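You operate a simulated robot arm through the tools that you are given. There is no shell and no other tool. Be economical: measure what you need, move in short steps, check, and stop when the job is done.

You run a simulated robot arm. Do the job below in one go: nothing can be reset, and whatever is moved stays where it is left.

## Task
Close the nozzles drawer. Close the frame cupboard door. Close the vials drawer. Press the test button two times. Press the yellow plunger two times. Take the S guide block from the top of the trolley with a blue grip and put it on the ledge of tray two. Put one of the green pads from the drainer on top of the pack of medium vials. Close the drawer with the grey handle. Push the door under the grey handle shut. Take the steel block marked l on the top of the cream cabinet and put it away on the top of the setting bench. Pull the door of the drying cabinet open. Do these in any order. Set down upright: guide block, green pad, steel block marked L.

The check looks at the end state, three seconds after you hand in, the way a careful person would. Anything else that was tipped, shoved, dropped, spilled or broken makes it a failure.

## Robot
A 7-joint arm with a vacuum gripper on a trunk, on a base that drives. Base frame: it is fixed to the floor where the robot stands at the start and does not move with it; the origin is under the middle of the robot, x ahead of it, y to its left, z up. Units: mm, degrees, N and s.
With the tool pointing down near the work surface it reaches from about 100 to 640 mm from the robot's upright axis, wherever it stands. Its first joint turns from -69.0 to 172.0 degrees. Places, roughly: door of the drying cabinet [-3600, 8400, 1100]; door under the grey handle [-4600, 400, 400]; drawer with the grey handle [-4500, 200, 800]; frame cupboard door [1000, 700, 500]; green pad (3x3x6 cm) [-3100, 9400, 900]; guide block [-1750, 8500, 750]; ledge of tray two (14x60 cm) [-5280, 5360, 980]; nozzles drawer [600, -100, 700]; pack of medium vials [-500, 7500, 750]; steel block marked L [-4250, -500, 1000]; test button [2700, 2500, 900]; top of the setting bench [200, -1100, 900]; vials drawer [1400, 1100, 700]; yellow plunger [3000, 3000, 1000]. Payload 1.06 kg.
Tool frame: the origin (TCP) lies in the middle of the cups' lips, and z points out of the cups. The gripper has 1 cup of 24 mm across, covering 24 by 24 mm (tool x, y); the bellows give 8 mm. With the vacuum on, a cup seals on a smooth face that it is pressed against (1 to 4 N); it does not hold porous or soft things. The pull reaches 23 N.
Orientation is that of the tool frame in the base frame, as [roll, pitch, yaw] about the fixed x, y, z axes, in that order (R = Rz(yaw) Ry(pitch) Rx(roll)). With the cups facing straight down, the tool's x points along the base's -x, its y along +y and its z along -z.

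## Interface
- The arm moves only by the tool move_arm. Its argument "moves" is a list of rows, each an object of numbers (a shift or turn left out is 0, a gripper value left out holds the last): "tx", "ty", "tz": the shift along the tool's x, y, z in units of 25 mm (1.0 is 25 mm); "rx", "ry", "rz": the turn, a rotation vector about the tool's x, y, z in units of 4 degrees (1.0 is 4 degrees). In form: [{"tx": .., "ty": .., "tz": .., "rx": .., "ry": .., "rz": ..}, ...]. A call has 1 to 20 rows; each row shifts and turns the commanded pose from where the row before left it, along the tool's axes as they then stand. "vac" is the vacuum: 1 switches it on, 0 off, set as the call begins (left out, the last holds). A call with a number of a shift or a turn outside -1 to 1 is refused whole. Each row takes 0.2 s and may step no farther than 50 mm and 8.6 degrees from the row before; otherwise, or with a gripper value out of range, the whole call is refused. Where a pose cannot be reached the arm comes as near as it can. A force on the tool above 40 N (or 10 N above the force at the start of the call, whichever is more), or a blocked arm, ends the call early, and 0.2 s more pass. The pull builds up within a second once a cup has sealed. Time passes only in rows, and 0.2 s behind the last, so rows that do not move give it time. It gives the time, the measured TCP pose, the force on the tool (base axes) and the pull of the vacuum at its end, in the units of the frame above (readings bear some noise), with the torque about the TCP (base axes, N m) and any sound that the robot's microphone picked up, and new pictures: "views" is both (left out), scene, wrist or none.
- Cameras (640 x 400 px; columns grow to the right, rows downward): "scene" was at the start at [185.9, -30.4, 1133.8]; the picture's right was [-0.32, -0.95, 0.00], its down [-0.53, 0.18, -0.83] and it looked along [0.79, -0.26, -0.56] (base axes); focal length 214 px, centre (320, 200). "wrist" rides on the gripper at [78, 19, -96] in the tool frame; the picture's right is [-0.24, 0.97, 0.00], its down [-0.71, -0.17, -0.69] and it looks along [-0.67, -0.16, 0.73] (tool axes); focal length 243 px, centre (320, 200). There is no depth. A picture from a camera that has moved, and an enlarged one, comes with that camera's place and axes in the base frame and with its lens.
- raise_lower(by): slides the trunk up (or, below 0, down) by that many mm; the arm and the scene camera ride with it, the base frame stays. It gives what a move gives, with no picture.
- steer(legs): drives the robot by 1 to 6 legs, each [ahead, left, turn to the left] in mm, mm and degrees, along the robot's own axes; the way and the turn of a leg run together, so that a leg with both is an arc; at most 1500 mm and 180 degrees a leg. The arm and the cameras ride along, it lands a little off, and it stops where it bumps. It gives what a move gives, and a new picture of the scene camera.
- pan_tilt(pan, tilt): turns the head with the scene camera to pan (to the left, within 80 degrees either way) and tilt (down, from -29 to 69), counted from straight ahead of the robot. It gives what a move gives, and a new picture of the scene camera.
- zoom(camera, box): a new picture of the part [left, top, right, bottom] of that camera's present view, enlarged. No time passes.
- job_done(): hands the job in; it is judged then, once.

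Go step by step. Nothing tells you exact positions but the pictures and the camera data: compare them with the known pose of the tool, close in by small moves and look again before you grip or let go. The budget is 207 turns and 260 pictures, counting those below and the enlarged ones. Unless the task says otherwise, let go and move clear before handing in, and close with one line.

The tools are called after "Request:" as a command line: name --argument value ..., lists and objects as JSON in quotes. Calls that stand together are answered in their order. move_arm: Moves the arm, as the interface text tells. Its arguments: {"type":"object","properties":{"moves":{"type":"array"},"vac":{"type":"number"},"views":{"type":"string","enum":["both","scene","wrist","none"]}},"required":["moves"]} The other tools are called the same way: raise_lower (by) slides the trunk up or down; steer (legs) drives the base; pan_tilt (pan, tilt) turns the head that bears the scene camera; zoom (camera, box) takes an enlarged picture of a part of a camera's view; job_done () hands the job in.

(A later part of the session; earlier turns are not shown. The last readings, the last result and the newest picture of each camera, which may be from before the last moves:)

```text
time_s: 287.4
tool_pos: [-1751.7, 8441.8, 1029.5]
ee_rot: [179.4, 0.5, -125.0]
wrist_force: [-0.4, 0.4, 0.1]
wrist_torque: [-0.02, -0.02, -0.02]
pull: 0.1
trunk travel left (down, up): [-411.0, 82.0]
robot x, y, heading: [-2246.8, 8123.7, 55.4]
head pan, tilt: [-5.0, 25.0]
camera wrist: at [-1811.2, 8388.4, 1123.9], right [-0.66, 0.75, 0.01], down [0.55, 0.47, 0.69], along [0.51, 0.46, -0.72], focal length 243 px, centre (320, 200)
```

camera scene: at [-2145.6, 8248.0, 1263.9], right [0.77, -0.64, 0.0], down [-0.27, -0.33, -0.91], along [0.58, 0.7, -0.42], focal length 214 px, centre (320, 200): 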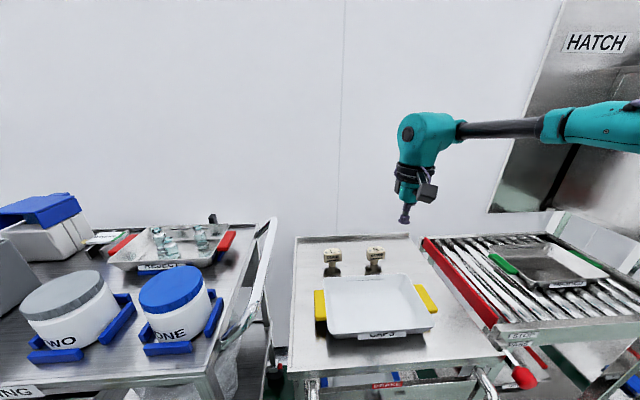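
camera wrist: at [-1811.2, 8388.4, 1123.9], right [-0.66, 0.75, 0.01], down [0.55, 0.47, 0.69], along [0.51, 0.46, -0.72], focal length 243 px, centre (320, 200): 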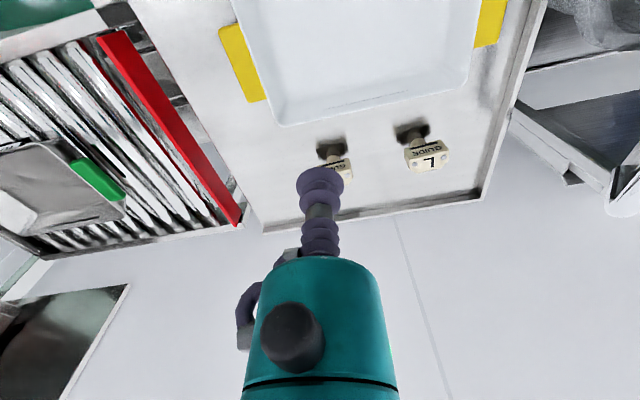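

The S block is at about (−1682, 8540, 850), roughly 120 mm further ahead. I'll move in and check again.

Request:
steer --legs '[[85, 0, 0]]'

Request:
move_arm --moves '[{"tz": 1}, {"tz": 1}, {"tx": -0.7}, {"tx": -0.7}, {}]' --views "both"

Request:
zoom --camera "wrist" --box '[240, 80, 400, 220]'

Request:
zoom --camera "scene" --box '[320, 180, 460, 300]'

```text
time_s: 288.5
tool_pos: [-1703.5, 8512.6, 1028.5]
ee_rot: [179.3, 0.4, -125.0]
wrist_force: [0.4, 0.0, 0.0]
wrist_torque: [0.03, 0.01, -0.02]
pull: 0.0
trunk travel left (down, up): [-411.0, 82.0]
robot x, y, heading: [-2196.0, 8189.7, 55.3]
head pan, tilt: [-5.0, 25.0]
camera scene: at [-2097.4, 8317.6, 1263.8], right [0.77, -0.64, 0.0], down [-0.27, -0.33, -0.91], along [0.58, 0.7, -0.42], focal length 214 px, centre (320, 200)
```

scene: 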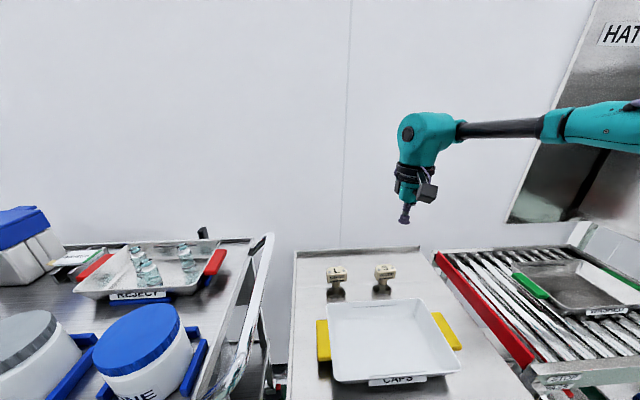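

```text
time_s: 289.7
tool_pos: [-1689.9, 8539.8, 982.3]
ee_rot: [179.4, 0.7, -124.1]
wrist_force: [0.4, 0.1, -0.6]
wrist_torque: [-0.01, -0.03, 0.0]
pull: 0.0
out of reach, approached as far as the arm can: row 4
trunk travel left (down, up): [-411.0, 82.0]
robot x, y, heading: [-2194.0, 8194.9, 55.3]
head pan, tilt: [-5.0, 25.0]
camera scene: at [-2098.0, 8316.8, 1264.0], right [0.77, -0.64, 0.0], down [-0.27, -0.33, -0.91], along [0.58, 0.7, -0.42], focal length 214 px, centre (320, 200)
camera wrist: at [-1748.5, 8485.0, 1076.0], right [-0.67, 0.74, 0.01], down [0.54, 0.48, 0.69], along [0.51, 0.47, -0.72], focal length 243 px, centre (320, 200)
```

scene: 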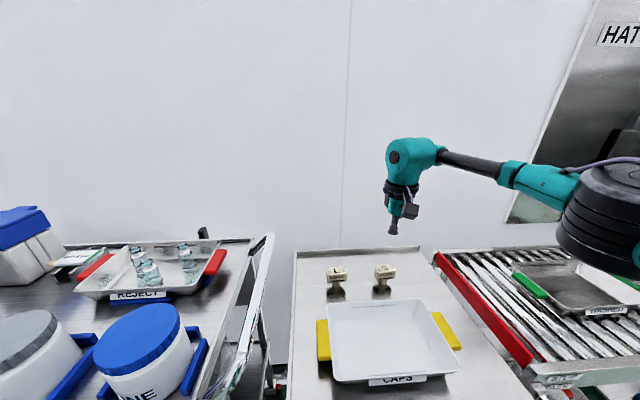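
wrist: 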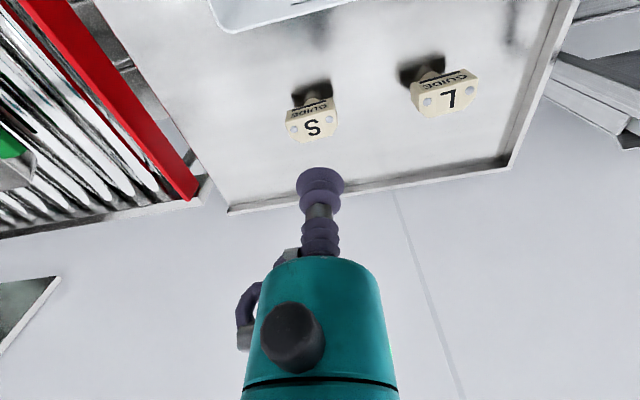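

```text
2.86 times, centred on (320, 150) of wrist
camera zoom: at [-1748.5, 8485.0, 1076.0], right [-0.67, 0.74, 0.01], down [0.54, 0.48, 0.69], along [0.51, 0.47, -0.72], focal length 693 px, centre (320, 343)
```

zoom: 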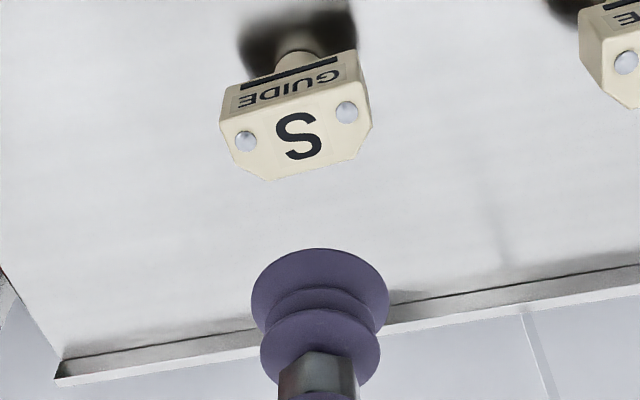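

```text
3.33 times, centred on (390, 240) of scene
camera zoom: at [-2098.0, 8316.8, 1264.0], right [0.77, -0.64, 0.0], down [-0.27, -0.33, -0.91], along [0.58, 0.7, -0.42], focal length 715 px, centre (87, 67)
```

zoom: 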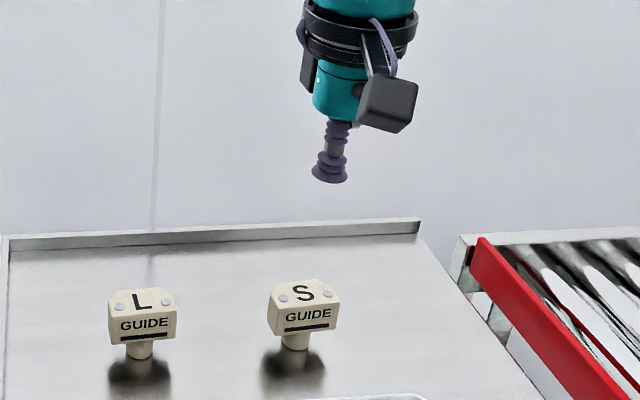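

Refined S top: (−1656, 8561, 836). I'll nudge the base forward and slightly right.

Request:
steer --legs '[[40, -16, 0]]'

Request:
move_arm --moves '[{"tz": 1}, {"tz": 1}, {}]' --views "both"

Request:
zoom --camera "wrist" --box '[240, 80, 400, 220]'

Request:
zoom --camera "scene" --box '[330, 200, 450, 300]'

```text
time_s: 290.6
tool_pos: [-1652.8, 8565.2, 980.2]
ee_rot: [179.3, 0.7, -124.0]
wrist_force: [0.3, 0.6, -0.4]
wrist_torque: [0.0, 0.04, -0.02]
pull: 0.2
trunk travel left (down, up): [-411.0, 82.0]
robot x, y, heading: [-2159.9, 8215.4, 55.6]
head pan, tilt: [-5.0, 25.0]
camera scene: at [-2061.1, 8341.5, 1263.8], right [0.77, -0.64, 0.0], down [-0.27, -0.33, -0.91], along [0.58, 0.7, -0.42], focal length 214 px, centre (320, 200)
```

scene: 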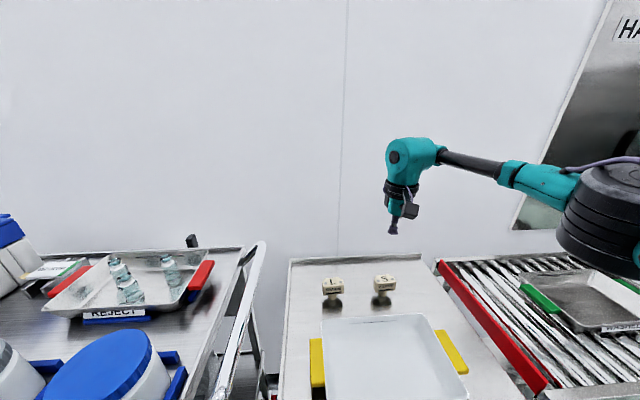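

```text
time_s: 291.4
tool_pos: [-1652.8, 8565.8, 929.7]
ee_rot: [179.5, 0.8, -124.1]
wrist_force: [0.4, -0.1, 0.1]
wrist_torque: [0.0, -0.02, -0.01]
pull: 0.1
trunk travel left (down, up): [-411.0, 82.0]
robot x, y, heading: [-2161.7, 8215.6, 55.6]
head pan, tilt: [-5.0, 25.0]
camera scene: at [-2061.9, 8341.0, 1264.0], right [0.77, -0.64, 0.0], down [-0.27, -0.33, -0.91], along [0.58, 0.7, -0.42], focal length 214 px, centre (320, 200)
camera wrist: at [-1712.1, 8509.8, 1025.0], right [-0.67, 0.74, 0.01], down [0.54, 0.48, 0.69], along [0.51, 0.47, -0.72], focal length 243 px, centre (320, 200)
```

scene: 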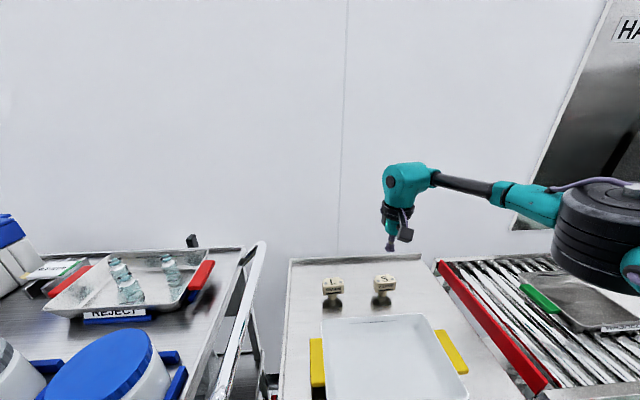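
wrist: 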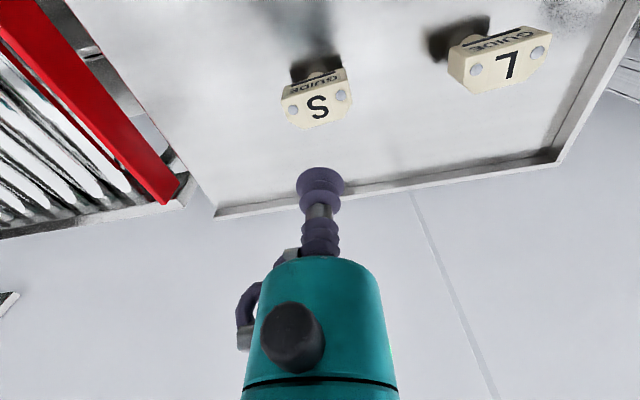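

```text
2.86 times, centred on (320, 150) of wrist
camera zoom: at [-1712.1, 8509.8, 1025.0], right [-0.67, 0.74, 0.01], down [0.54, 0.48, 0.69], along [0.51, 0.47, -0.72], focal length 693 px, centre (320, 343)
```

zoom: 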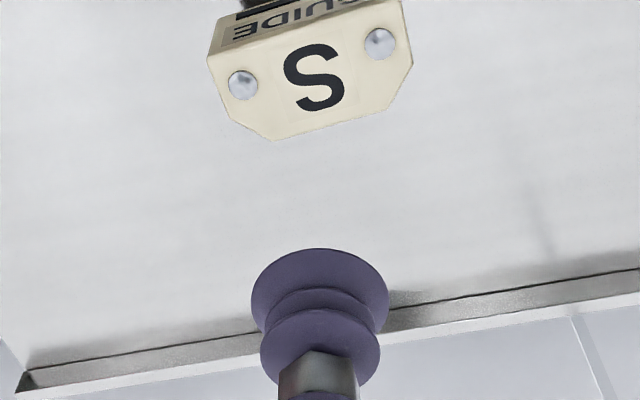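

```text
4.00 times, centred on (390, 250) of scene
camera zoom: at [-2061.9, 8341.0, 1264.0], right [0.77, -0.64, 0.0], down [-0.27, -0.33, -0.91], along [0.58, 0.7, -0.42], focal length 858 px, centre (40, 0)
```

zoom: 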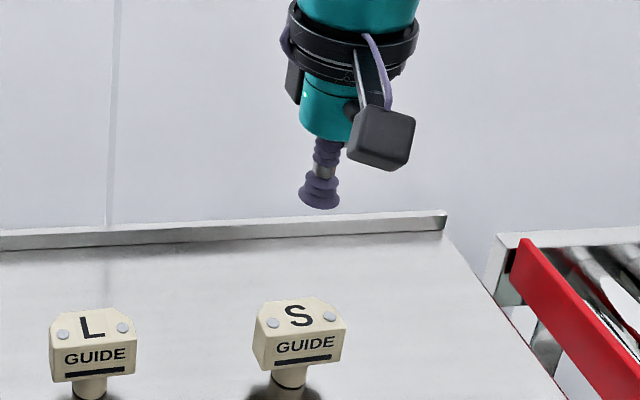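

Within 6 mm. I'll correct slightly, turn vacuum on and descend to touch.

Request:
move_arm --moves '[{"tx": 0.24}, {"tz": 1}, {"tz": 1}, {"tz": 0.8}, {}]' --vac 1 --views "wrist"

Request:
zoom --camera "wrist" --box '[260, 110, 380, 215]'

```text
time_s: 292.6
tool_pos: [-1658.6, 8561.1, 862.1]
ee_rot: [179.3, 0.9, -124.0]
wrist_force: [-0.2, 0.3, 0.2]
wrist_torque: [-0.02, 0.0, -0.03]
pull: 0.0
trunk travel left (down, up): [-411.0, 82.0]
robot x, y, heading: [-2157.7, 8216.6, 55.5]
head pan, tilt: [-5.0, 25.0]
camera wrist: at [-1716.4, 8504.8, 955.8], right [-0.67, 0.74, 0.01], down [0.54, 0.48, 0.69], along [0.51, 0.48, -0.72], focal length 243 px, centre (320, 200)
```

wrist: 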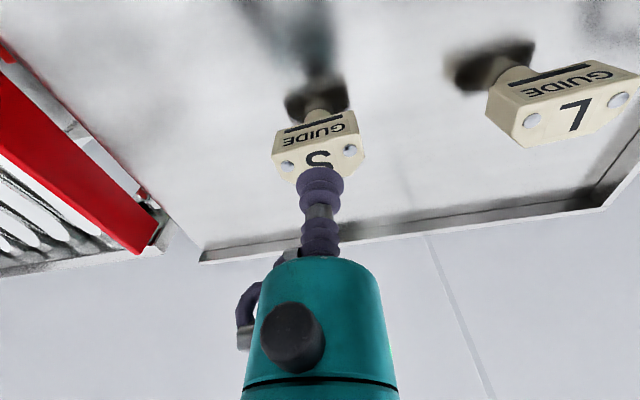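

```text
3.81 times, centred on (320, 162) of wrist
camera zoom: at [-1716.4, 8504.8, 955.8], right [-0.67, 0.74, 0.01], down [0.54, 0.48, 0.69], along [0.51, 0.48, -0.72], focal length 924 px, centre (320, 343)
```

zoom: 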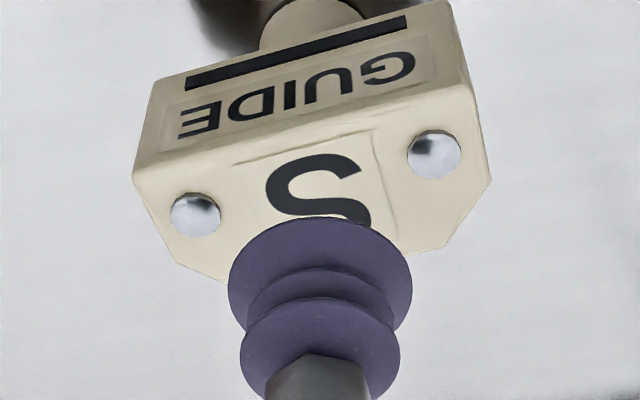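

Request:
move_arm --moves '[{"tx": 0.06, "tz": 0.4}, {"tz": 0.25}, {"tz": 0.15}, {"tz": 0.15}, {}, {}]' --views "none"

```text
time_s: 294.0
tool_pos: [-1660.1, 8554.1, 840.2]
ee_rot: [179.4, 0.8, -124.0]
wrist_force: [-0.5, -0.3, 0.3]
wrist_torque: [0.04, -0.01, 0.0]
pull: 0.0
out of reach, approached as far as the arm can: row 2
trunk travel left (down, up): [-411.0, 82.0]
robot x, y, heading: [-2157.6, 8216.0, 55.2]
head pan, tilt: [-5.0, 25.0]
```

The arm ran out of reach just before contact. I'll raise the arm and lower the trunk by the same amount to gain reach.

Request:
move_arm --moves '[{"tz": -1}, {"tz": -1}, {"tz": -1}, {"tz": -1}, {"tz": -1}]' --views "none"

Request:
raise_lower --by -100

Request:
move_arm --moves '[{}]' --views "none"

Request:
zoom --camera "wrist" --box '[260, 110, 380, 215]'

```text
time_s: 295.2
tool_pos: [-1659.0, 8552.6, 964.6]
ee_rot: [179.5, 0.7, -124.2]
wrist_force: [0.9, -0.4, 0.3]
wrist_torque: [-0.01, 0.0, 0.02]
pull: 0.1
trunk travel left (down, up): [-411.0, 82.0]
robot x, y, heading: [-2159.2, 8216.2, 55.4]
head pan, tilt: [-5.0, 25.0]
```

```text
time_s: 296.5
tool_pos: [-1658.1, 8554.4, 864.7]
ee_rot: [179.5, 0.8, -124.2]
wrist_force: [0.7, 0.4, -0.6]
wrist_torque: [0.0, -0.01, 0.03]
pull: 0.1
trunk travel left (down, up): [-311.0, 182.0]
robot x, y, heading: [-2159.7, 8216.4, 55.3]
head pan, tilt: [-5.0, 25.0]
```

```text
time_s: 296.9
tool_pos: [-1658.7, 8554.2, 864.6]
ee_rot: [179.5, 0.8, -124.1]
wrist_force: [-0.5, -1.1, 0.3]
wrist_torque: [0.01, -0.01, 0.0]
pull: 0.1
trunk travel left (down, up): [-311.0, 182.0]
robot x, y, heading: [-2157.3, 8213.6, 55.7]
head pan, tilt: [-5.0, 25.0]
```

```text
3.81 times, centred on (320, 162) of wrist
camera zoom: at [-1717.5, 8498.8, 958.9], right [-0.67, 0.74, 0.01], down [0.54, 0.48, 0.69], along [0.51, 0.47, -0.72], focal length 924 px, centre (320, 343)
```

zoom: 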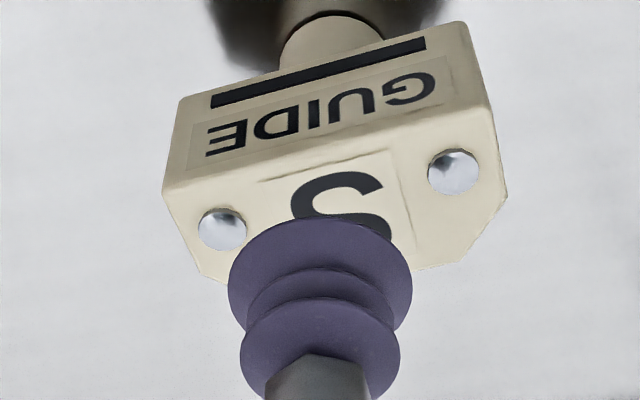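

Request:
move_arm --moves '[{"tx": -0.2, "ty": 0.07}, {"tz": 0.9}, {"tz": 0.2}, {"tz": 0.15}, {}, {}]' --views "none"

```text
time_s: 298.3
tool_pos: [-1658.7, 8559.6, 832.9]
ee_rot: [179.5, 0.8, -124.2]
wrist_force: [-0.8, -0.5, -0.5]
wrist_torque: [-0.02, -0.03, -0.02]
pull: 0.1
trunk travel left (down, up): [-311.0, 182.0]
robot x, y, heading: [-2162.2, 8215.3, 55.7]
head pan, tilt: [-5.0, 25.0]
```

Request:
move_arm --moves '[{"tz": 0.2}, {"tz": 0.15}, {}, {}]' --views "wrist"

Request:
zoom --camera "wrist" --box '[260, 110, 380, 215]'

```text
time_s: 299.3
tool_pos: [-1657.2, 8559.1, 823.2]
ee_rot: [179.4, 0.8, -124.2]
wrist_force: [-0.3, -1.2, 4.7]
wrist_torque: [0.02, -0.03, 0.01]
pull: 0.0
trunk travel left (down, up): [-311.0, 182.0]
robot x, y, heading: [-2162.3, 8217.3, 55.4]
head pan, tilt: [-5.0, 25.0]
camera wrist: at [-1716.4, 8503.7, 919.2], right [-0.67, 0.74, 0.01], down [0.54, 0.48, 0.69], along [0.51, 0.47, -0.72], focal length 243 px, centre (320, 200)
```

wrist: 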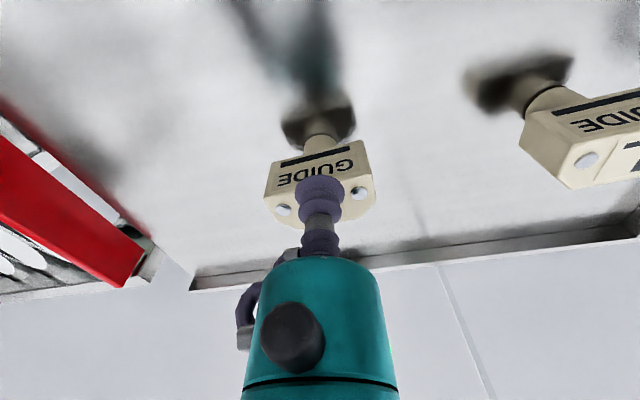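

```text
3.81 times, centred on (320, 162) of wrist
camera zoom: at [-1716.4, 8503.7, 919.2], right [-0.67, 0.74, 0.01], down [0.54, 0.48, 0.69], along [0.51, 0.47, -0.72], focal length 924 px, centre (320, 343)
```

zoom: 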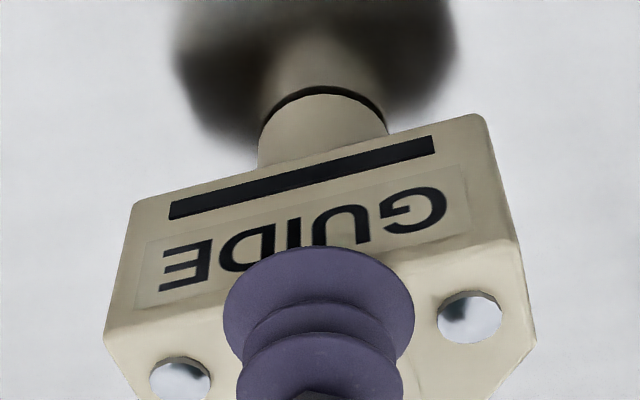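

The touch is on the block's near edge, because its top is lower than I assumed. The centre is about 9 mm further ahead, so I'll lift, correct and re-touch.

Request:
move_arm --moves '[{"tz": -0.5}, {"tx": -0.38, "ty": -0.08}, {"tz": 0.4}, {"tz": 0.15}, {"tz": 0.1}, {}, {}]' --views "none"

Request:
zoom --camera "wrist" --box '[260, 110, 380, 215]'

```text
time_s: 300.9
tool_pos: [-1651.5, 8567.1, 821.4]
ee_rot: [179.5, 0.9, -124.0]
wrist_force: [1.9, 3.3, 21.2]
wrist_torque: [-0.02, -0.04, 0.02]
pull: 22.6
trunk travel left (down, up): [-311.0, 182.0]
robot x, y, heading: [-2157.8, 8213.7, 55.6]
head pan, tilt: [-5.0, 25.0]
```

```text
3.81 times, centred on (320, 162) of wrist
camera zoom: at [-1710.4, 8511.0, 916.7], right [-0.67, 0.74, 0.01], down [0.54, 0.48, 0.69], along [0.51, 0.47, -0.72], focal length 924 px, centre (320, 343)
```

zoom: 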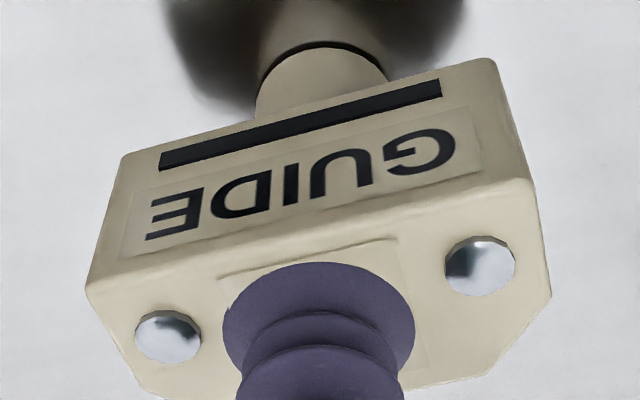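

Sealed at 22.6 N. Lifting.

Request:
move_arm --moves '[{"tz": -0.5}, {"tz": -0.8}, {"tz": -1}, {"tz": -1}, {"tz": -1}, {"tz": -1}, {}]' --views "both"

Request:
zoom --camera "scene" --box '[320, 130, 460, 290]'

```text
time_s: 302.5
tool_pos: [-1651.3, 8565.1, 953.7]
ee_rot: [179.6, 0.6, -124.0]
wrist_force: [-0.4, -0.9, -0.8]
wrist_torque: [0.0, 0.02, 0.0]
pull: 22.9
trunk travel left (down, up): [-311.0, 182.0]
robot x, y, heading: [-2160.6, 8213.0, 55.4]
head pan, tilt: [-5.0, 25.0]
camera scene: at [-2044.8, 8365.7, 1158.5], right [0.77, -0.64, 0.0], down [-0.27, -0.33, -0.91], along [0.58, 0.7, -0.42], focal length 214 px, centre (320, 200)
camera wrist: at [-1709.9, 8510.3, 1047.9], right [-0.67, 0.74, 0.01], down [0.54, 0.48, 0.69], along [0.51, 0.47, -0.72], focal length 243 px, centre (320, 200)
```

scene: 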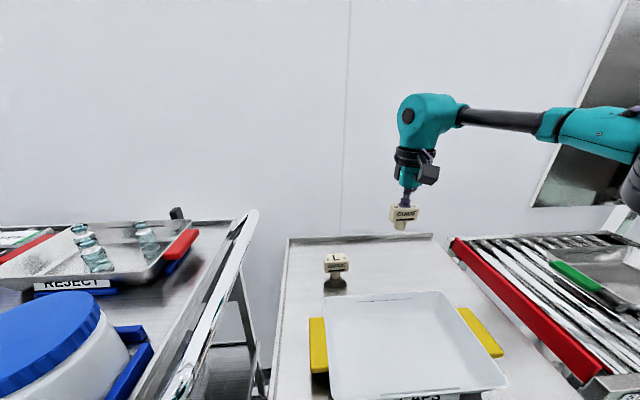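
wrist: 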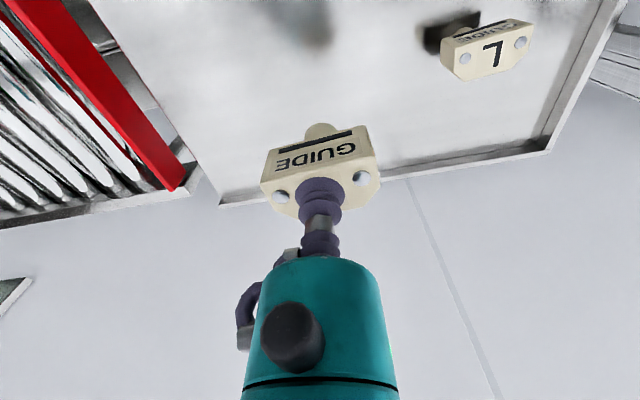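

```text
2.50 times, centred on (390, 210) of scene
camera zoom: at [-2044.8, 8365.7, 1158.5], right [0.77, -0.64, 0.0], down [-0.27, -0.33, -0.91], along [0.58, 0.7, -0.42], focal length 536 px, centre (145, 175)
```

zoom: 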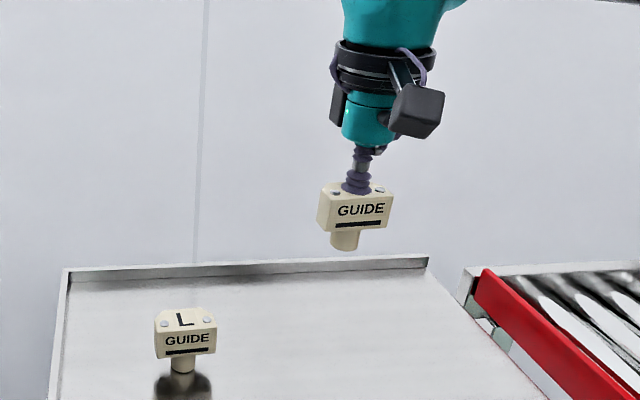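

Guide block held; it is about 57 mm tall. I'll back out, raise, and turn toward the tray area to look.

Request:
steer --legs '[[-550, 0, 0], [0, 0, 175]]'

Request:
raise_lower --by 170

Request:
pan_tilt --pan 0 --tilt 12

```text
time_s: 312.9
tool_pos: [-2997.5, 7434.6, 952.8]
ee_rot: [179.5, 0.7, 53.6]
wrist_force: [-0.4, -0.3, -0.5]
wrist_torque: [0.01, -0.01, 0.01]
pull: 23.3
trunk travel left (down, up): [-311.0, 182.0]
robot x, y, heading: [-2474.0, 7767.9, -126.8]
head pan, tilt: [-5.0, 25.0]
camera scene: at [-2595.2, 7613.5, 1158.6], right [-0.74, 0.67, 0.0], down [0.28, 0.31, -0.91], along [-0.61, -0.67, -0.42], focal length 214 px, centre (320, 200)
```

scene: 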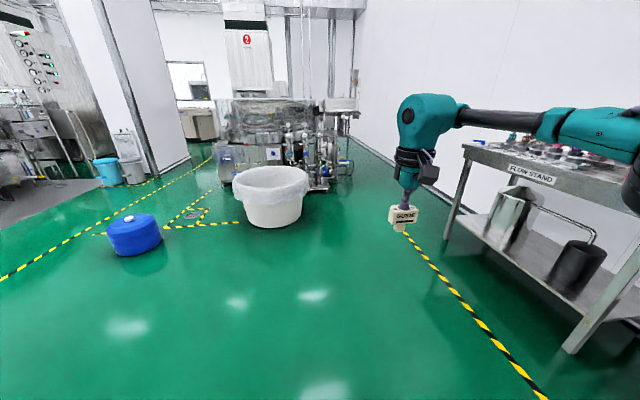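

```text
time_s: 314.9
tool_pos: [-2964.8, 7479.2, 1294.4]
ee_rot: [179.6, 18.8, 53.6]
wrist_force: [0.1, -0.3, -0.4]
wrist_torque: [0.03, 0.0, 0.0]
pull: 22.6
trunk travel left (down, up): [-481.0, 12.0]
robot x, y, heading: [-2473.0, 7766.0, -127.1]
head pan, tilt: [-5.0, 25.0]
```

```text
time_s: 315.6
tool_pos: [-2963.4, 7481.5, 1295.7]
ee_rot: [179.5, 18.8, 53.7]
wrist_force: [0.0, 0.4, -0.8]
wrist_torque: [-0.02, 0.03, -0.03]
pull: 23.2
trunk travel left (down, up): [-481.0, 12.0]
robot x, y, heading: [-2476.1, 7760.9, -127.0]
head pan, tilt: [0.0, 12.0]
camera scene: at [-2538.7, 7675.2, 1364.9], right [-0.8, 0.6, 0.0], down [0.13, 0.17, -0.98], along [-0.59, -0.78, -0.21], focal length 214 px, centre (320, 200)
```

scene: 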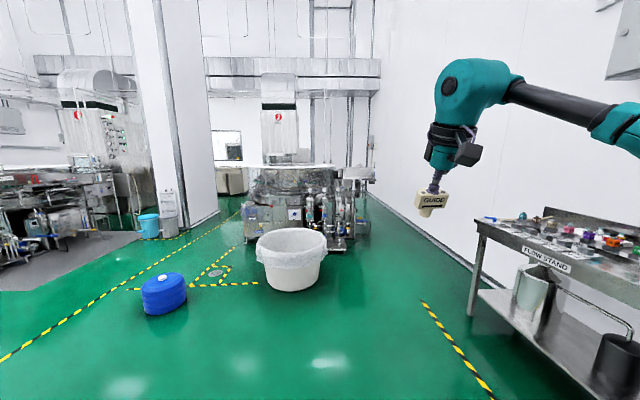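

The machine labelled 2 is straight ahead and its tray should be near pixel (369, 177). I'll zoom in.

Request:
zoom --camera "scene" --box '[230, 130, 400, 260]'

Request:
move_arm --moves '[{"ry": 1, "tz": 0.5}, {"ry": 1, "tz": 0.5}, {"ry": 1, "tz": 0.5}, {"ry": 1, "tz": 0.5}, {"ry": 0.7}, {"tz": 1}, {"tz": 1}]' --views "none"

```text
3.08 times, centred on (315, 195) of scene
camera zoom: at [-2538.7, 7675.2, 1364.9], right [-0.8, 0.6, 0.0], down [0.13, 0.17, -0.98], along [-0.59, -0.78, -0.21], focal length 660 px, centre (335, 215)
```

zoom: 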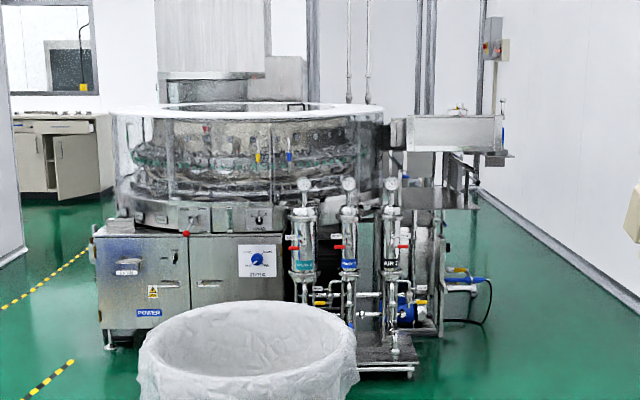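

```text
time_s: 317.2
tool_pos: [-2995.3, 7527.2, 1183.5]
ee_rot: [179.6, -0.1, 53.8]
wrist_force: [-0.6, -0.9, -1.0]
wrist_torque: [0.0, -0.03, -0.01]
pull: 22.8
out of reach, approached as far as the arm can: row 1, 2, 3, 4, 5
trunk travel left (down, up): [-481.0, 12.0]
robot x, y, heading: [-2476.2, 7764.3, -127.0]
head pan, tilt: [0.0, 12.0]
```

Tray two should be on machine 2's right-hand end. I'll drive along the lane on the right, passing the tub.

Request:
steer --legs '[[900, 0, 1.9], [700, -620, 0], [800, 0, 0]]'

Request:
zoom --camera "scene" --box '[160, 80, 480, 280]'

```text
time_s: 331.2
tool_pos: [-4845.4, 5881.4, 1182.8]
ee_rot: [179.5, -0.1, 56.3]
wrist_force: [0.4, 0.0, -1.9]
wrist_torque: [0.02, 0.02, 0.02]
pull: 22.8
trunk travel left (down, up): [-481.0, 12.0]
robot x, y, heading: [-4333.5, 6142.0, -124.4]
head pan, tilt: [0.0, 12.0]
camera scene: at [-4397.5, 6050.9, 1365.0], right [-0.83, 0.56, 0.0], down [0.12, 0.17, -0.98], along [-0.55, -0.81, -0.21], focal length 214 px, centre (320, 200)
```

scene: 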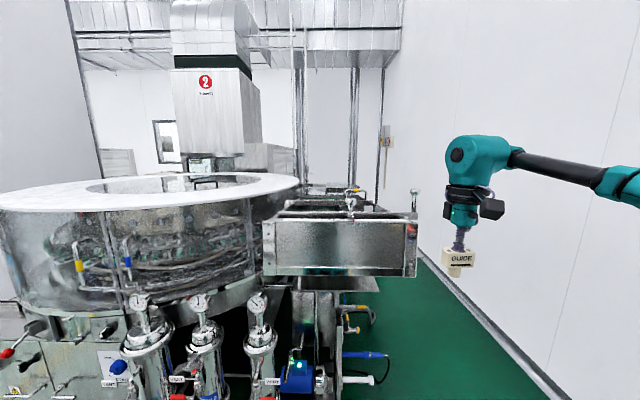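

```text
2.00 times, centred on (320, 180) of scene
camera zoom: at [-4397.5, 6050.9, 1365.0], right [-0.83, 0.56, 0.0], down [0.12, 0.17, -0.98], along [-0.55, -0.81, -0.21], focal length 429 px, centre (320, 240)
```

zoom: 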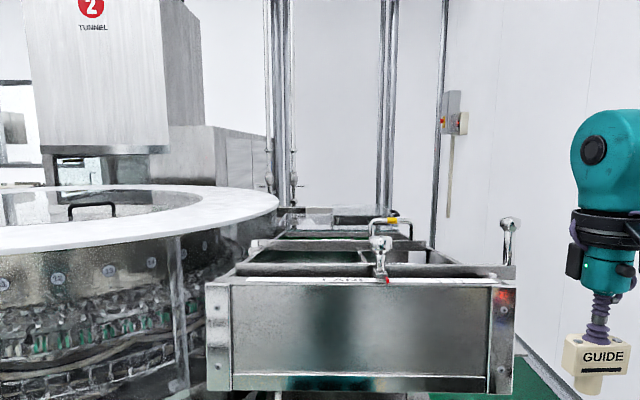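

The tray box is at the machine's right end. I'll move right into the wide lane beside it to see its ledge.

Request:
steer --legs '[[100, -600, 0], [300, 0, 0]]'

Request:
pan_tilt --pan 30 --tilt 25

```text
time_s: 338.7
tool_pos: [-5573.9, 5896.0, 1183.4]
ee_rot: [179.7, -0.2, 56.2]
wrist_force: [-0.7, -0.7, -0.2]
wrist_torque: [0.01, -0.03, 0.0]
pull: 22.9
trunk travel left (down, up): [-481.0, 12.0]
robot x, y, heading: [-5064.0, 6156.7, -124.5]
head pan, tilt: [0.0, 12.0]
camera scene: at [-5123.7, 6065.4, 1364.9], right [-0.82, 0.57, 0.0], down [0.12, 0.17, -0.98], along [-0.55, -0.81, -0.21], focal length 214 px, centre (320, 200)
```

scene: 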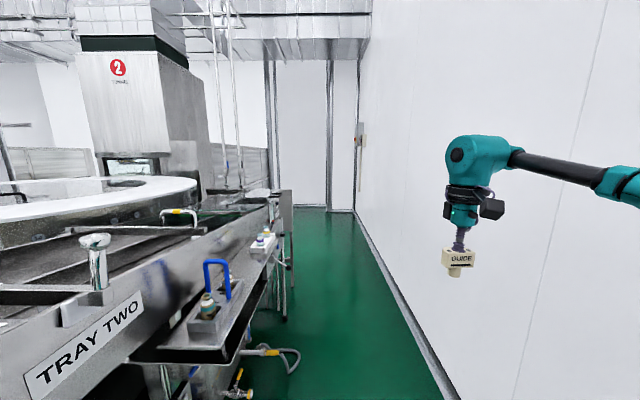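

```text
time_s: 339.6
tool_pos: [-5572.6, 5897.6, 1182.7]
ee_rot: [179.5, -0.1, 56.2]
wrist_force: [-1.0, 0.3, -0.8]
wrist_torque: [0.0, 0.02, 0.0]
pull: 22.3
trunk travel left (down, up): [-481.0, 12.0]
robot x, y, heading: [-5064.4, 6157.3, -124.8]
head pan, tilt: [30.0, 25.0]
camera scene: at [-5077.9, 6051.0, 1343.9], right [-1.0, 0.08, 0.0], down [0.03, 0.42, -0.91], along [-0.07, -0.9, -0.42], focal length 214 px, centre (320, 200)
```

scene: 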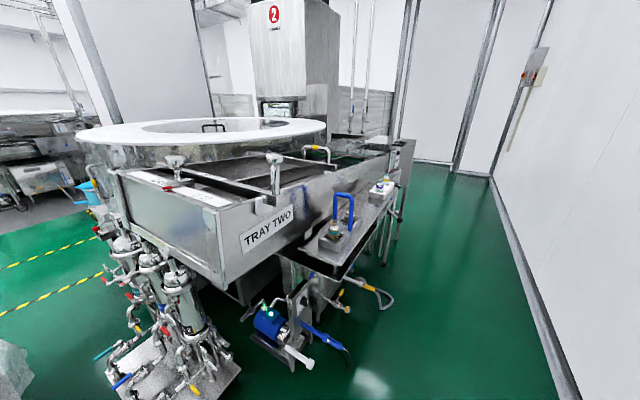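

The ledge runs along the tray's right side, with a few things on it. I'll zoom in.

Request:
zoom --camera "scene" --box '[270, 140, 430, 290]'

```text
2.67 times, centred on (350, 215) of scene
camera zoom: at [-5077.9, 6051.0, 1343.9], right [-1.0, 0.08, 0.0], down [0.03, 0.42, -0.91], along [-0.07, -0.9, -0.42], focal length 572 px, centre (240, 160)
```

zoom: 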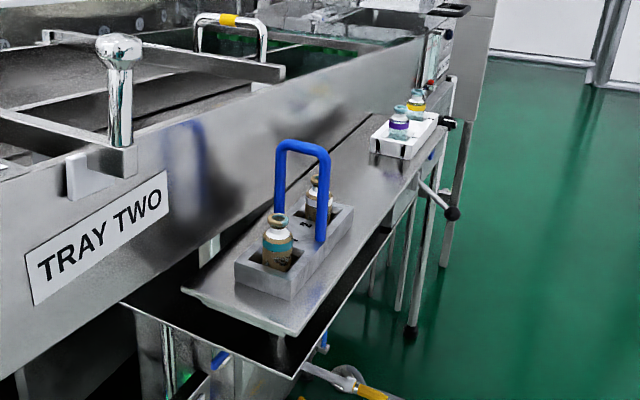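

The ledge's free gap is centred near (−5298, 5343). I'll drive down the lane and turn to face the ledge.

Request:
steer --legs '[[0, -200, 0], [600, 0, 0], [0, 0, 89.8]]'

Request:
pan_tilt --pan -10 --tilt 35

Request:
move_arm --moves '[{}]' --views "wrist"

```text
time_s: 348.8
tool_pos: [-5307.8, 5259.9, 1183.8]
ee_rot: [179.7, -0.2, 146.2]
wrist_force: [0.3, 0.2, -0.6]
wrist_torque: [0.0, 0.01, 0.0]
pull: 22.7
trunk travel left (down, up): [-481.0, 12.0]
robot x, y, heading: [-5567.2, 5768.7, -34.6]
head pan, tilt: [30.0, 25.0]
camera scene: at [-5461.9, 5751.4, 1343.9], right [-0.08, -1.0, 0.0], down [-0.42, 0.03, -0.91], along [0.9, -0.07, -0.42], focal length 214 px, centre (320, 200)
```

scene: 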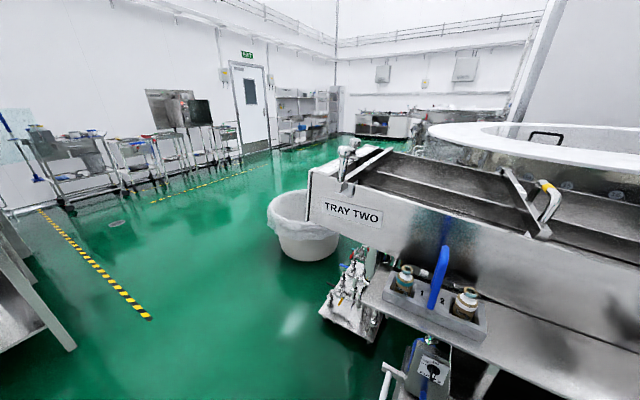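

```text
time_s: 349.8
tool_pos: [-5307.0, 5259.8, 1183.2]
ee_rot: [179.7, -0.1, 146.2]
wrist_force: [-0.3, 0.3, -1.5]
wrist_torque: [0.0, -0.02, -0.01]
pull: 22.8
trunk travel left (down, up): [-481.0, 12.0]
robot x, y, heading: [-5566.4, 5768.2, -34.4]
head pan, tilt: [-10.0, 35.0]
camera scene: at [-5490.9, 5697.0, 1328.1], right [-0.7, -0.71, 0.0], down [-0.41, 0.4, -0.82], along [0.58, -0.57, -0.57], focal length 214 px, centre (320, 200)
```

scene: 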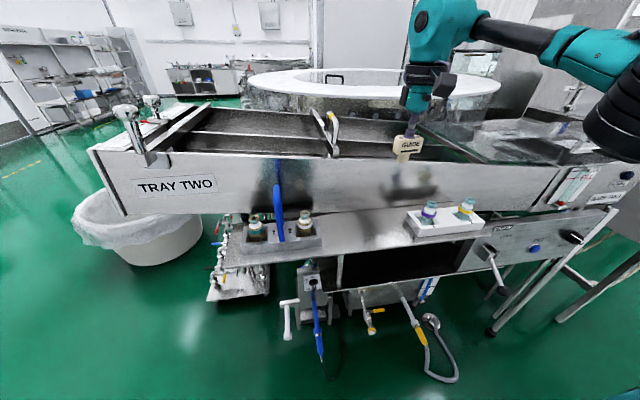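

```text
time_s: 350.2
tool_pos: [-5306.5, 5259.3, 1183.5]
ee_rot: [179.7, -0.1, 146.2]
wrist_force: [-0.4, -0.7, -1.2]
wrist_torque: [0.02, 0.01, -0.01]
pull: 23.0
trunk travel left (down, up): [-481.0, 12.0]
robot x, y, heading: [-5564.7, 5770.9, -34.4]
head pan, tilt: [-10.0, 35.0]
camera wrist: at [-5361.0, 5318.3, 1278.9], right [0.74, 0.68, 0.01], down [0.49, -0.54, 0.68], along [0.47, -0.5, -0.73], focal length 243 px, centre (320, 200)
```

wrist: 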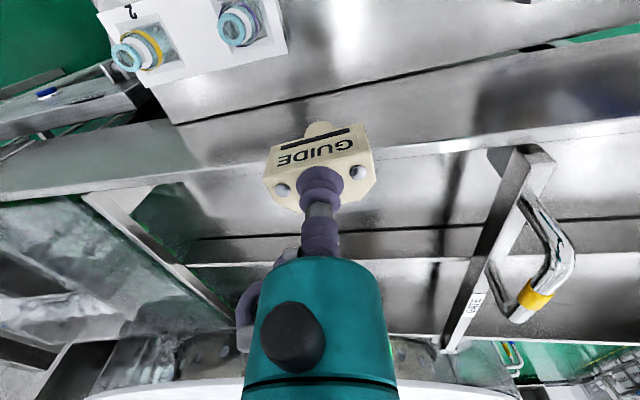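

The ledge top is at about z 975 and the free gap is centred near (−5292, 5360). I'll move the arm over it, lower partway and recheck.

Request:
move_arm --moves '[{"tx": 0.9}, {"tx": 0.9}, {"ty": 1}, {"ty": 1}, {"ty": 1}, {"ty": 0.67}, {"tz": 1}, {"tz": 1}, {}]' --views "both"

Request:
zoom --camera "scene" --box '[230, 120, 480, 290]'

```text
time_s: 352.2
tool_pos: [-5293.9, 5361.0, 1134.0]
ee_rot: [179.6, 0.0, 146.2]
wrist_force: [-1.3, 1.3, 0.2]
wrist_torque: [0.0, 0.04, 0.02]
pull: 23.5
trunk travel left (down, up): [-481.0, 12.0]
robot x, y, heading: [-5570.3, 5771.5, -34.2]
head pan, tilt: [-10.0, 35.0]
camera scene: at [-5491.1, 5697.0, 1328.1], right [-0.7, -0.71, 0.0], down [-0.41, 0.4, -0.82], along [0.58, -0.57, -0.57], focal length 214 px, centre (320, 200)
camera wrist: at [-5347.9, 5419.8, 1228.8], right [0.74, 0.68, 0.01], down [0.49, -0.54, 0.68], along [0.47, -0.5, -0.73], focal length 243 px, centre (320, 200)
```

scene: 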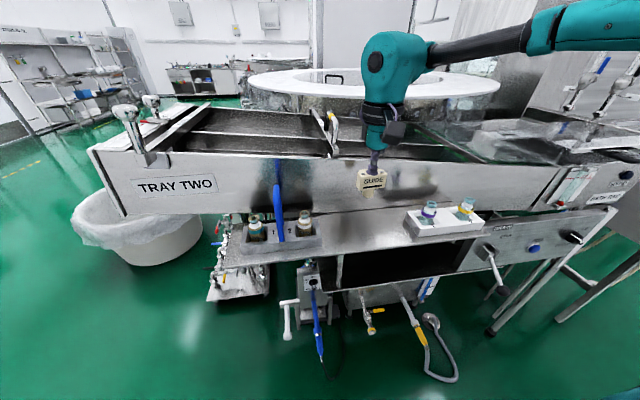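
wrist: 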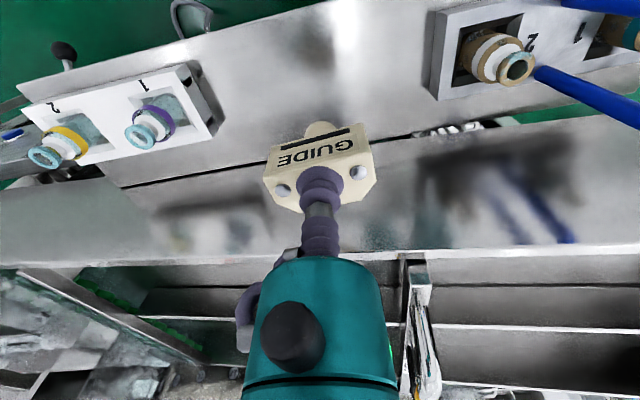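

```text
2.35 times, centred on (355, 205) of scene
camera zoom: at [-5491.1, 5697.0, 1328.1], right [-0.7, -0.71, 0.0], down [-0.41, 0.4, -0.82], along [0.58, -0.57, -0.57], focal length 505 px, centre (238, 188)
```

zoom: 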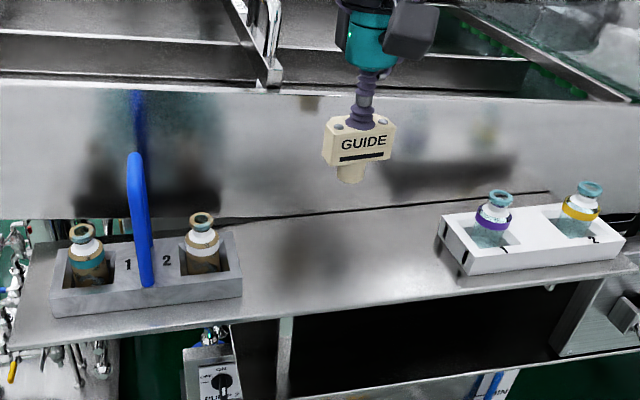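

The projected drop point lies mid-ledge with clear space around it. I'll lower to just above it.

Request:
move_arm --moves '[{"tz": 1}, {"tz": 1}, {"tz": 1}, {"tz": 0.6}, {}]' --views "none"

Request:
zoom --camera "scene" --box '[310, 170, 430, 270]'

```text
time_s: 353.4
tool_pos: [-5293.1, 5360.9, 1044.0]
ee_rot: [179.7, 0.0, 146.2]
wrist_force: [0.4, -0.1, -0.5]
wrist_torque: [0.01, 0.03, -0.04]
pull: 22.4
trunk travel left (down, up): [-481.0, 12.0]
robot x, y, heading: [-5567.6, 5770.8, -34.4]
head pan, tilt: [-10.0, 35.0]
```

```text
4.00 times, centred on (370, 220) of scene
camera zoom: at [-5491.0, 5697.0, 1328.1], right [-0.7, -0.71, 0.0], down [-0.41, 0.4, -0.82], along [0.58, -0.57, -0.57], focal length 858 px, centre (120, 120)
```

zoom: 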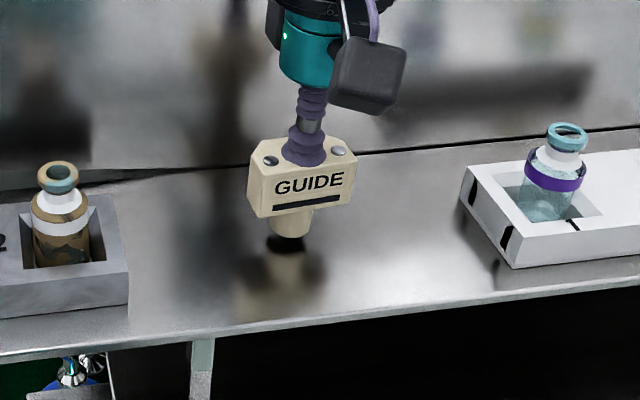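

Request:
move_arm --moves '[{"tz": 0.2}, {"tz": 0.15}, {"tz": 0.1}, {}]' --views "none"

```text
time_s: 354.4
tool_pos: [-5293.2, 5362.8, 1033.2]
ee_rot: [179.6, 0.2, 146.1]
wrist_force: [1.3, -2.6, 18.9]
wrist_torque: [-0.03, -0.03, -0.03]
pull: 23.1
trunk travel left (down, up): [-481.0, 12.0]
robot x, y, heading: [-5566.6, 5773.9, -34.6]
head pan, tilt: [-10.0, 35.0]
```

Contact at 19 N. Ease, release and lift off.

Request:
move_arm --moves '[{"tz": -0.1}, {}, {}, {}, {"tz": -0.1}, {"tz": -0.2}, {"tz": -0.4}, {"tz": -1}, {"tz": -1}, {"tz": -1}]' --vac 0 --views "scene"

Request:
zoom --camera "scene" --box '[290, 170, 430, 280]'

```text
time_s: 356.6
tool_pos: [-5293.2, 5361.4, 1129.0]
ee_rot: [179.8, 0.0, 146.2]
wrist_force: [-0.5, -0.2, 0.4]
wrist_torque: [-0.02, 0.04, 0.04]
pull: 0.1
trunk travel left (down, up): [-481.0, 12.0]
robot x, y, heading: [-5567.8, 5771.4, -34.8]
head pan, tilt: [-10.0, 35.0]
camera scene: at [-5491.1, 5697.2, 1328.1], right [-0.7, -0.71, 0.0], down [-0.41, 0.4, -0.82], along [0.58, -0.57, -0.57], focal length 214 px, centre (320, 200)
```

scene: 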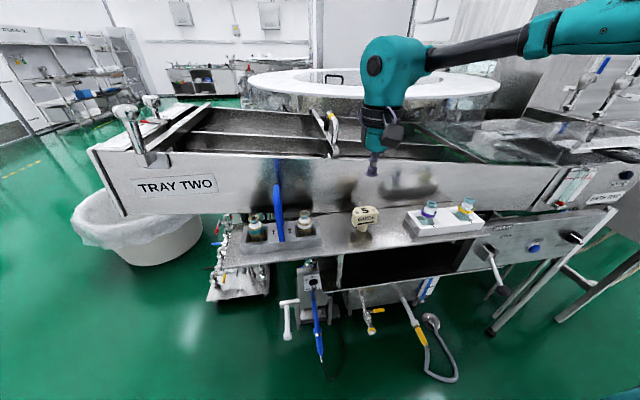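

```text
3.64 times, centred on (360, 225) of scene
camera zoom: at [-5491.1, 5697.2, 1328.1], right [-0.7, -0.71, 0.0], down [-0.41, 0.4, -0.82], along [0.58, -0.57, -0.57], focal length 780 px, centre (174, 109)
```

zoom: 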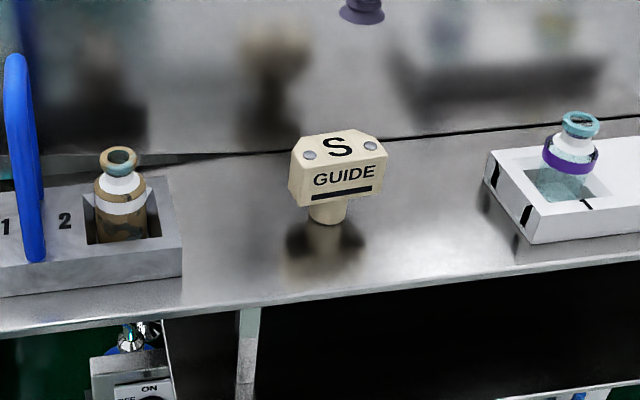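

The guide block stands upright on the ledge. Next is the cream cabinet area near (−4500, 200), so I'll look down the lane for a route.

Request:
move_arm --moves '[{"tx": 1}, {"tx": 1}, {"tx": 1}]' --views "none"

Request:
steer --legs '[[-60, 0, 0], [0, 0, -88]]'

Request:
pan_tilt --pan 10 --tilt 10

```text
time_s: 357.4
tool_pos: [-5356.5, 5402.6, 1127.6]
ee_rot: [179.7, -0.1, 146.1]
wrist_force: [-0.6, -0.8, -0.6]
wrist_torque: [0.0, -0.01, 0.03]
pull: 0.1
trunk travel left (down, up): [-481.0, 12.0]
robot x, y, heading: [-5563.5, 5773.3, -34.4]
head pan, tilt: [-10.0, 35.0]
```

```text
time_s: 362.1
tool_pos: [-5973.7, 5579.3, 1127.4]
ee_rot: [179.6, -0.2, 58.6]
wrist_force: [0.4, -0.1, -0.2]
wrist_torque: [-0.04, -0.02, -0.03]
pull: 0.0
trunk travel left (down, up): [-481.0, 12.0]
robot x, y, heading: [-5615.4, 5805.9, -122.0]
head pan, tilt: [-10.0, 35.0]
camera scene: at [-5683.1, 5724.4, 1328.1], right [-0.74, 0.67, 0.0], down [0.38, 0.43, -0.82], along [-0.55, -0.61, -0.57], focal length 214 px, centre (320, 200)
```

scene: 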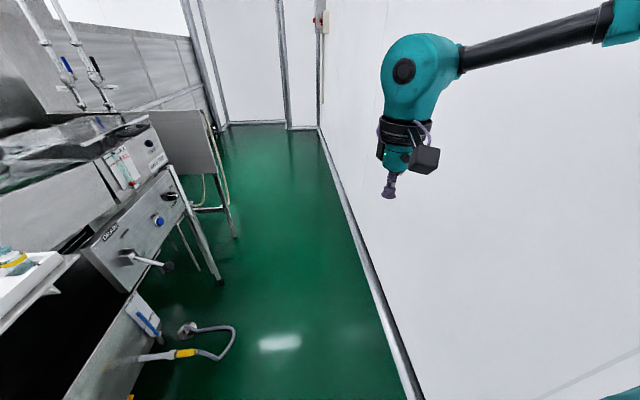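

```text
time_s: 363.0
tool_pos: [-5975.1, 5579.0, 1127.2]
ee_rot: [179.6, 0.0, 58.6]
wrist_force: [0.0, -0.6, -0.1]
wrist_torque: [0.0, 0.0, -0.04]
pull: 0.0
trunk travel left (down, up): [-481.0, 12.0]
robot x, y, heading: [-5617.7, 5806.5, -122.1]
head pan, tilt: [10.0, 10.0]
camera scene: at [-5659.1, 5703.6, 1368.2], right [-0.93, 0.38, 0.0], down [0.07, 0.16, -0.98], along [-0.37, -0.91, -0.17], focal length 214 px, centre (320, 200)
```

scene: 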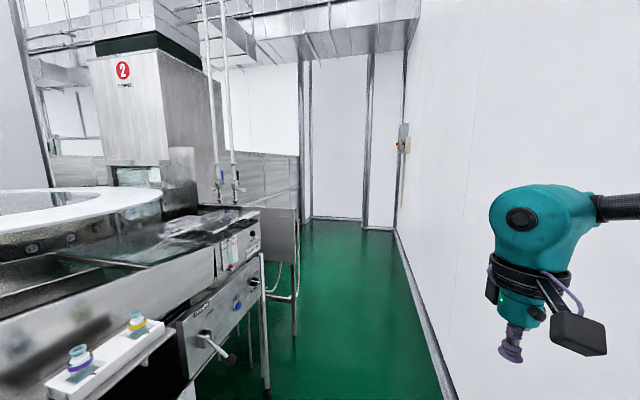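

That way is a dead end. I'll go back out, around the tub and the drum, and enter the aisle left of machine 2.

Request:
steer --legs '[[-786, 139, -3], [-1200, 700, 0], [-50, 1380, 0], [-50, 1370, 0], [1300, 0, 0]]'

Request:
pan_tilt --pan 0 --tilt 15

```text
time_s: 404.0
tool_pos: [-2547.4, 4216.3, 1128.2]
ee_rot: [179.6, -0.1, 56.3]
wrist_force: [-0.1, -0.3, 0.2]
wrist_torque: [-0.03, 0.01, 0.03]
pull: 0.1
trunk travel left (down, up): [-481.0, 12.0]
robot x, y, heading: [-2178.5, 4427.9, -124.2]
head pan, tilt: [10.0, 10.0]
camera scene: at [-2226.7, 4328.8, 1368.2], right [-0.91, 0.41, 0.0], down [0.07, 0.16, -0.98], along [-0.41, -0.9, -0.17], focal length 214 px, centre (320, 200)
```

scene: 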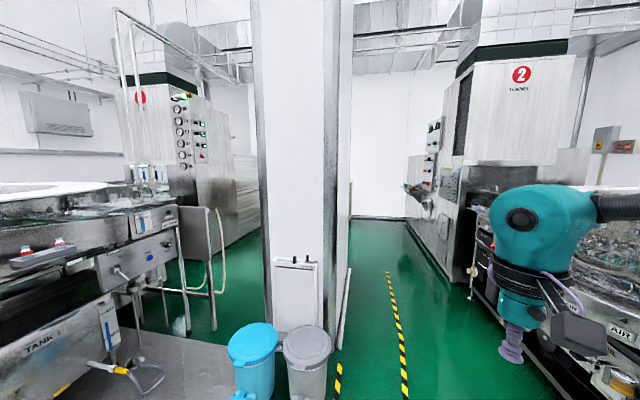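

```text
time_s: 404.7
tool_pos: [-2547.4, 4216.6, 1127.4]
ee_rot: [179.6, -0.1, 56.4]
wrist_force: [0.2, -0.6, 0.3]
wrist_torque: [0.01, 0.02, -0.01]
pull: 0.1
trunk travel left (down, up): [-481.0, 12.0]
robot x, y, heading: [-2182.3, 4426.3, -124.3]
head pan, tilt: [0.0, 15.0]
camera scene: at [-2240.9, 4336.5, 1360.1], right [-0.83, 0.56, 0.0], down [0.15, 0.21, -0.97], along [-0.54, -0.8, -0.26], focal length 214 px, centre (320, 200)
```

scene: 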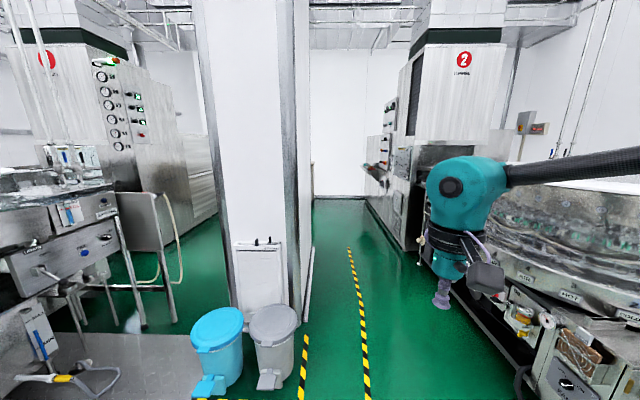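

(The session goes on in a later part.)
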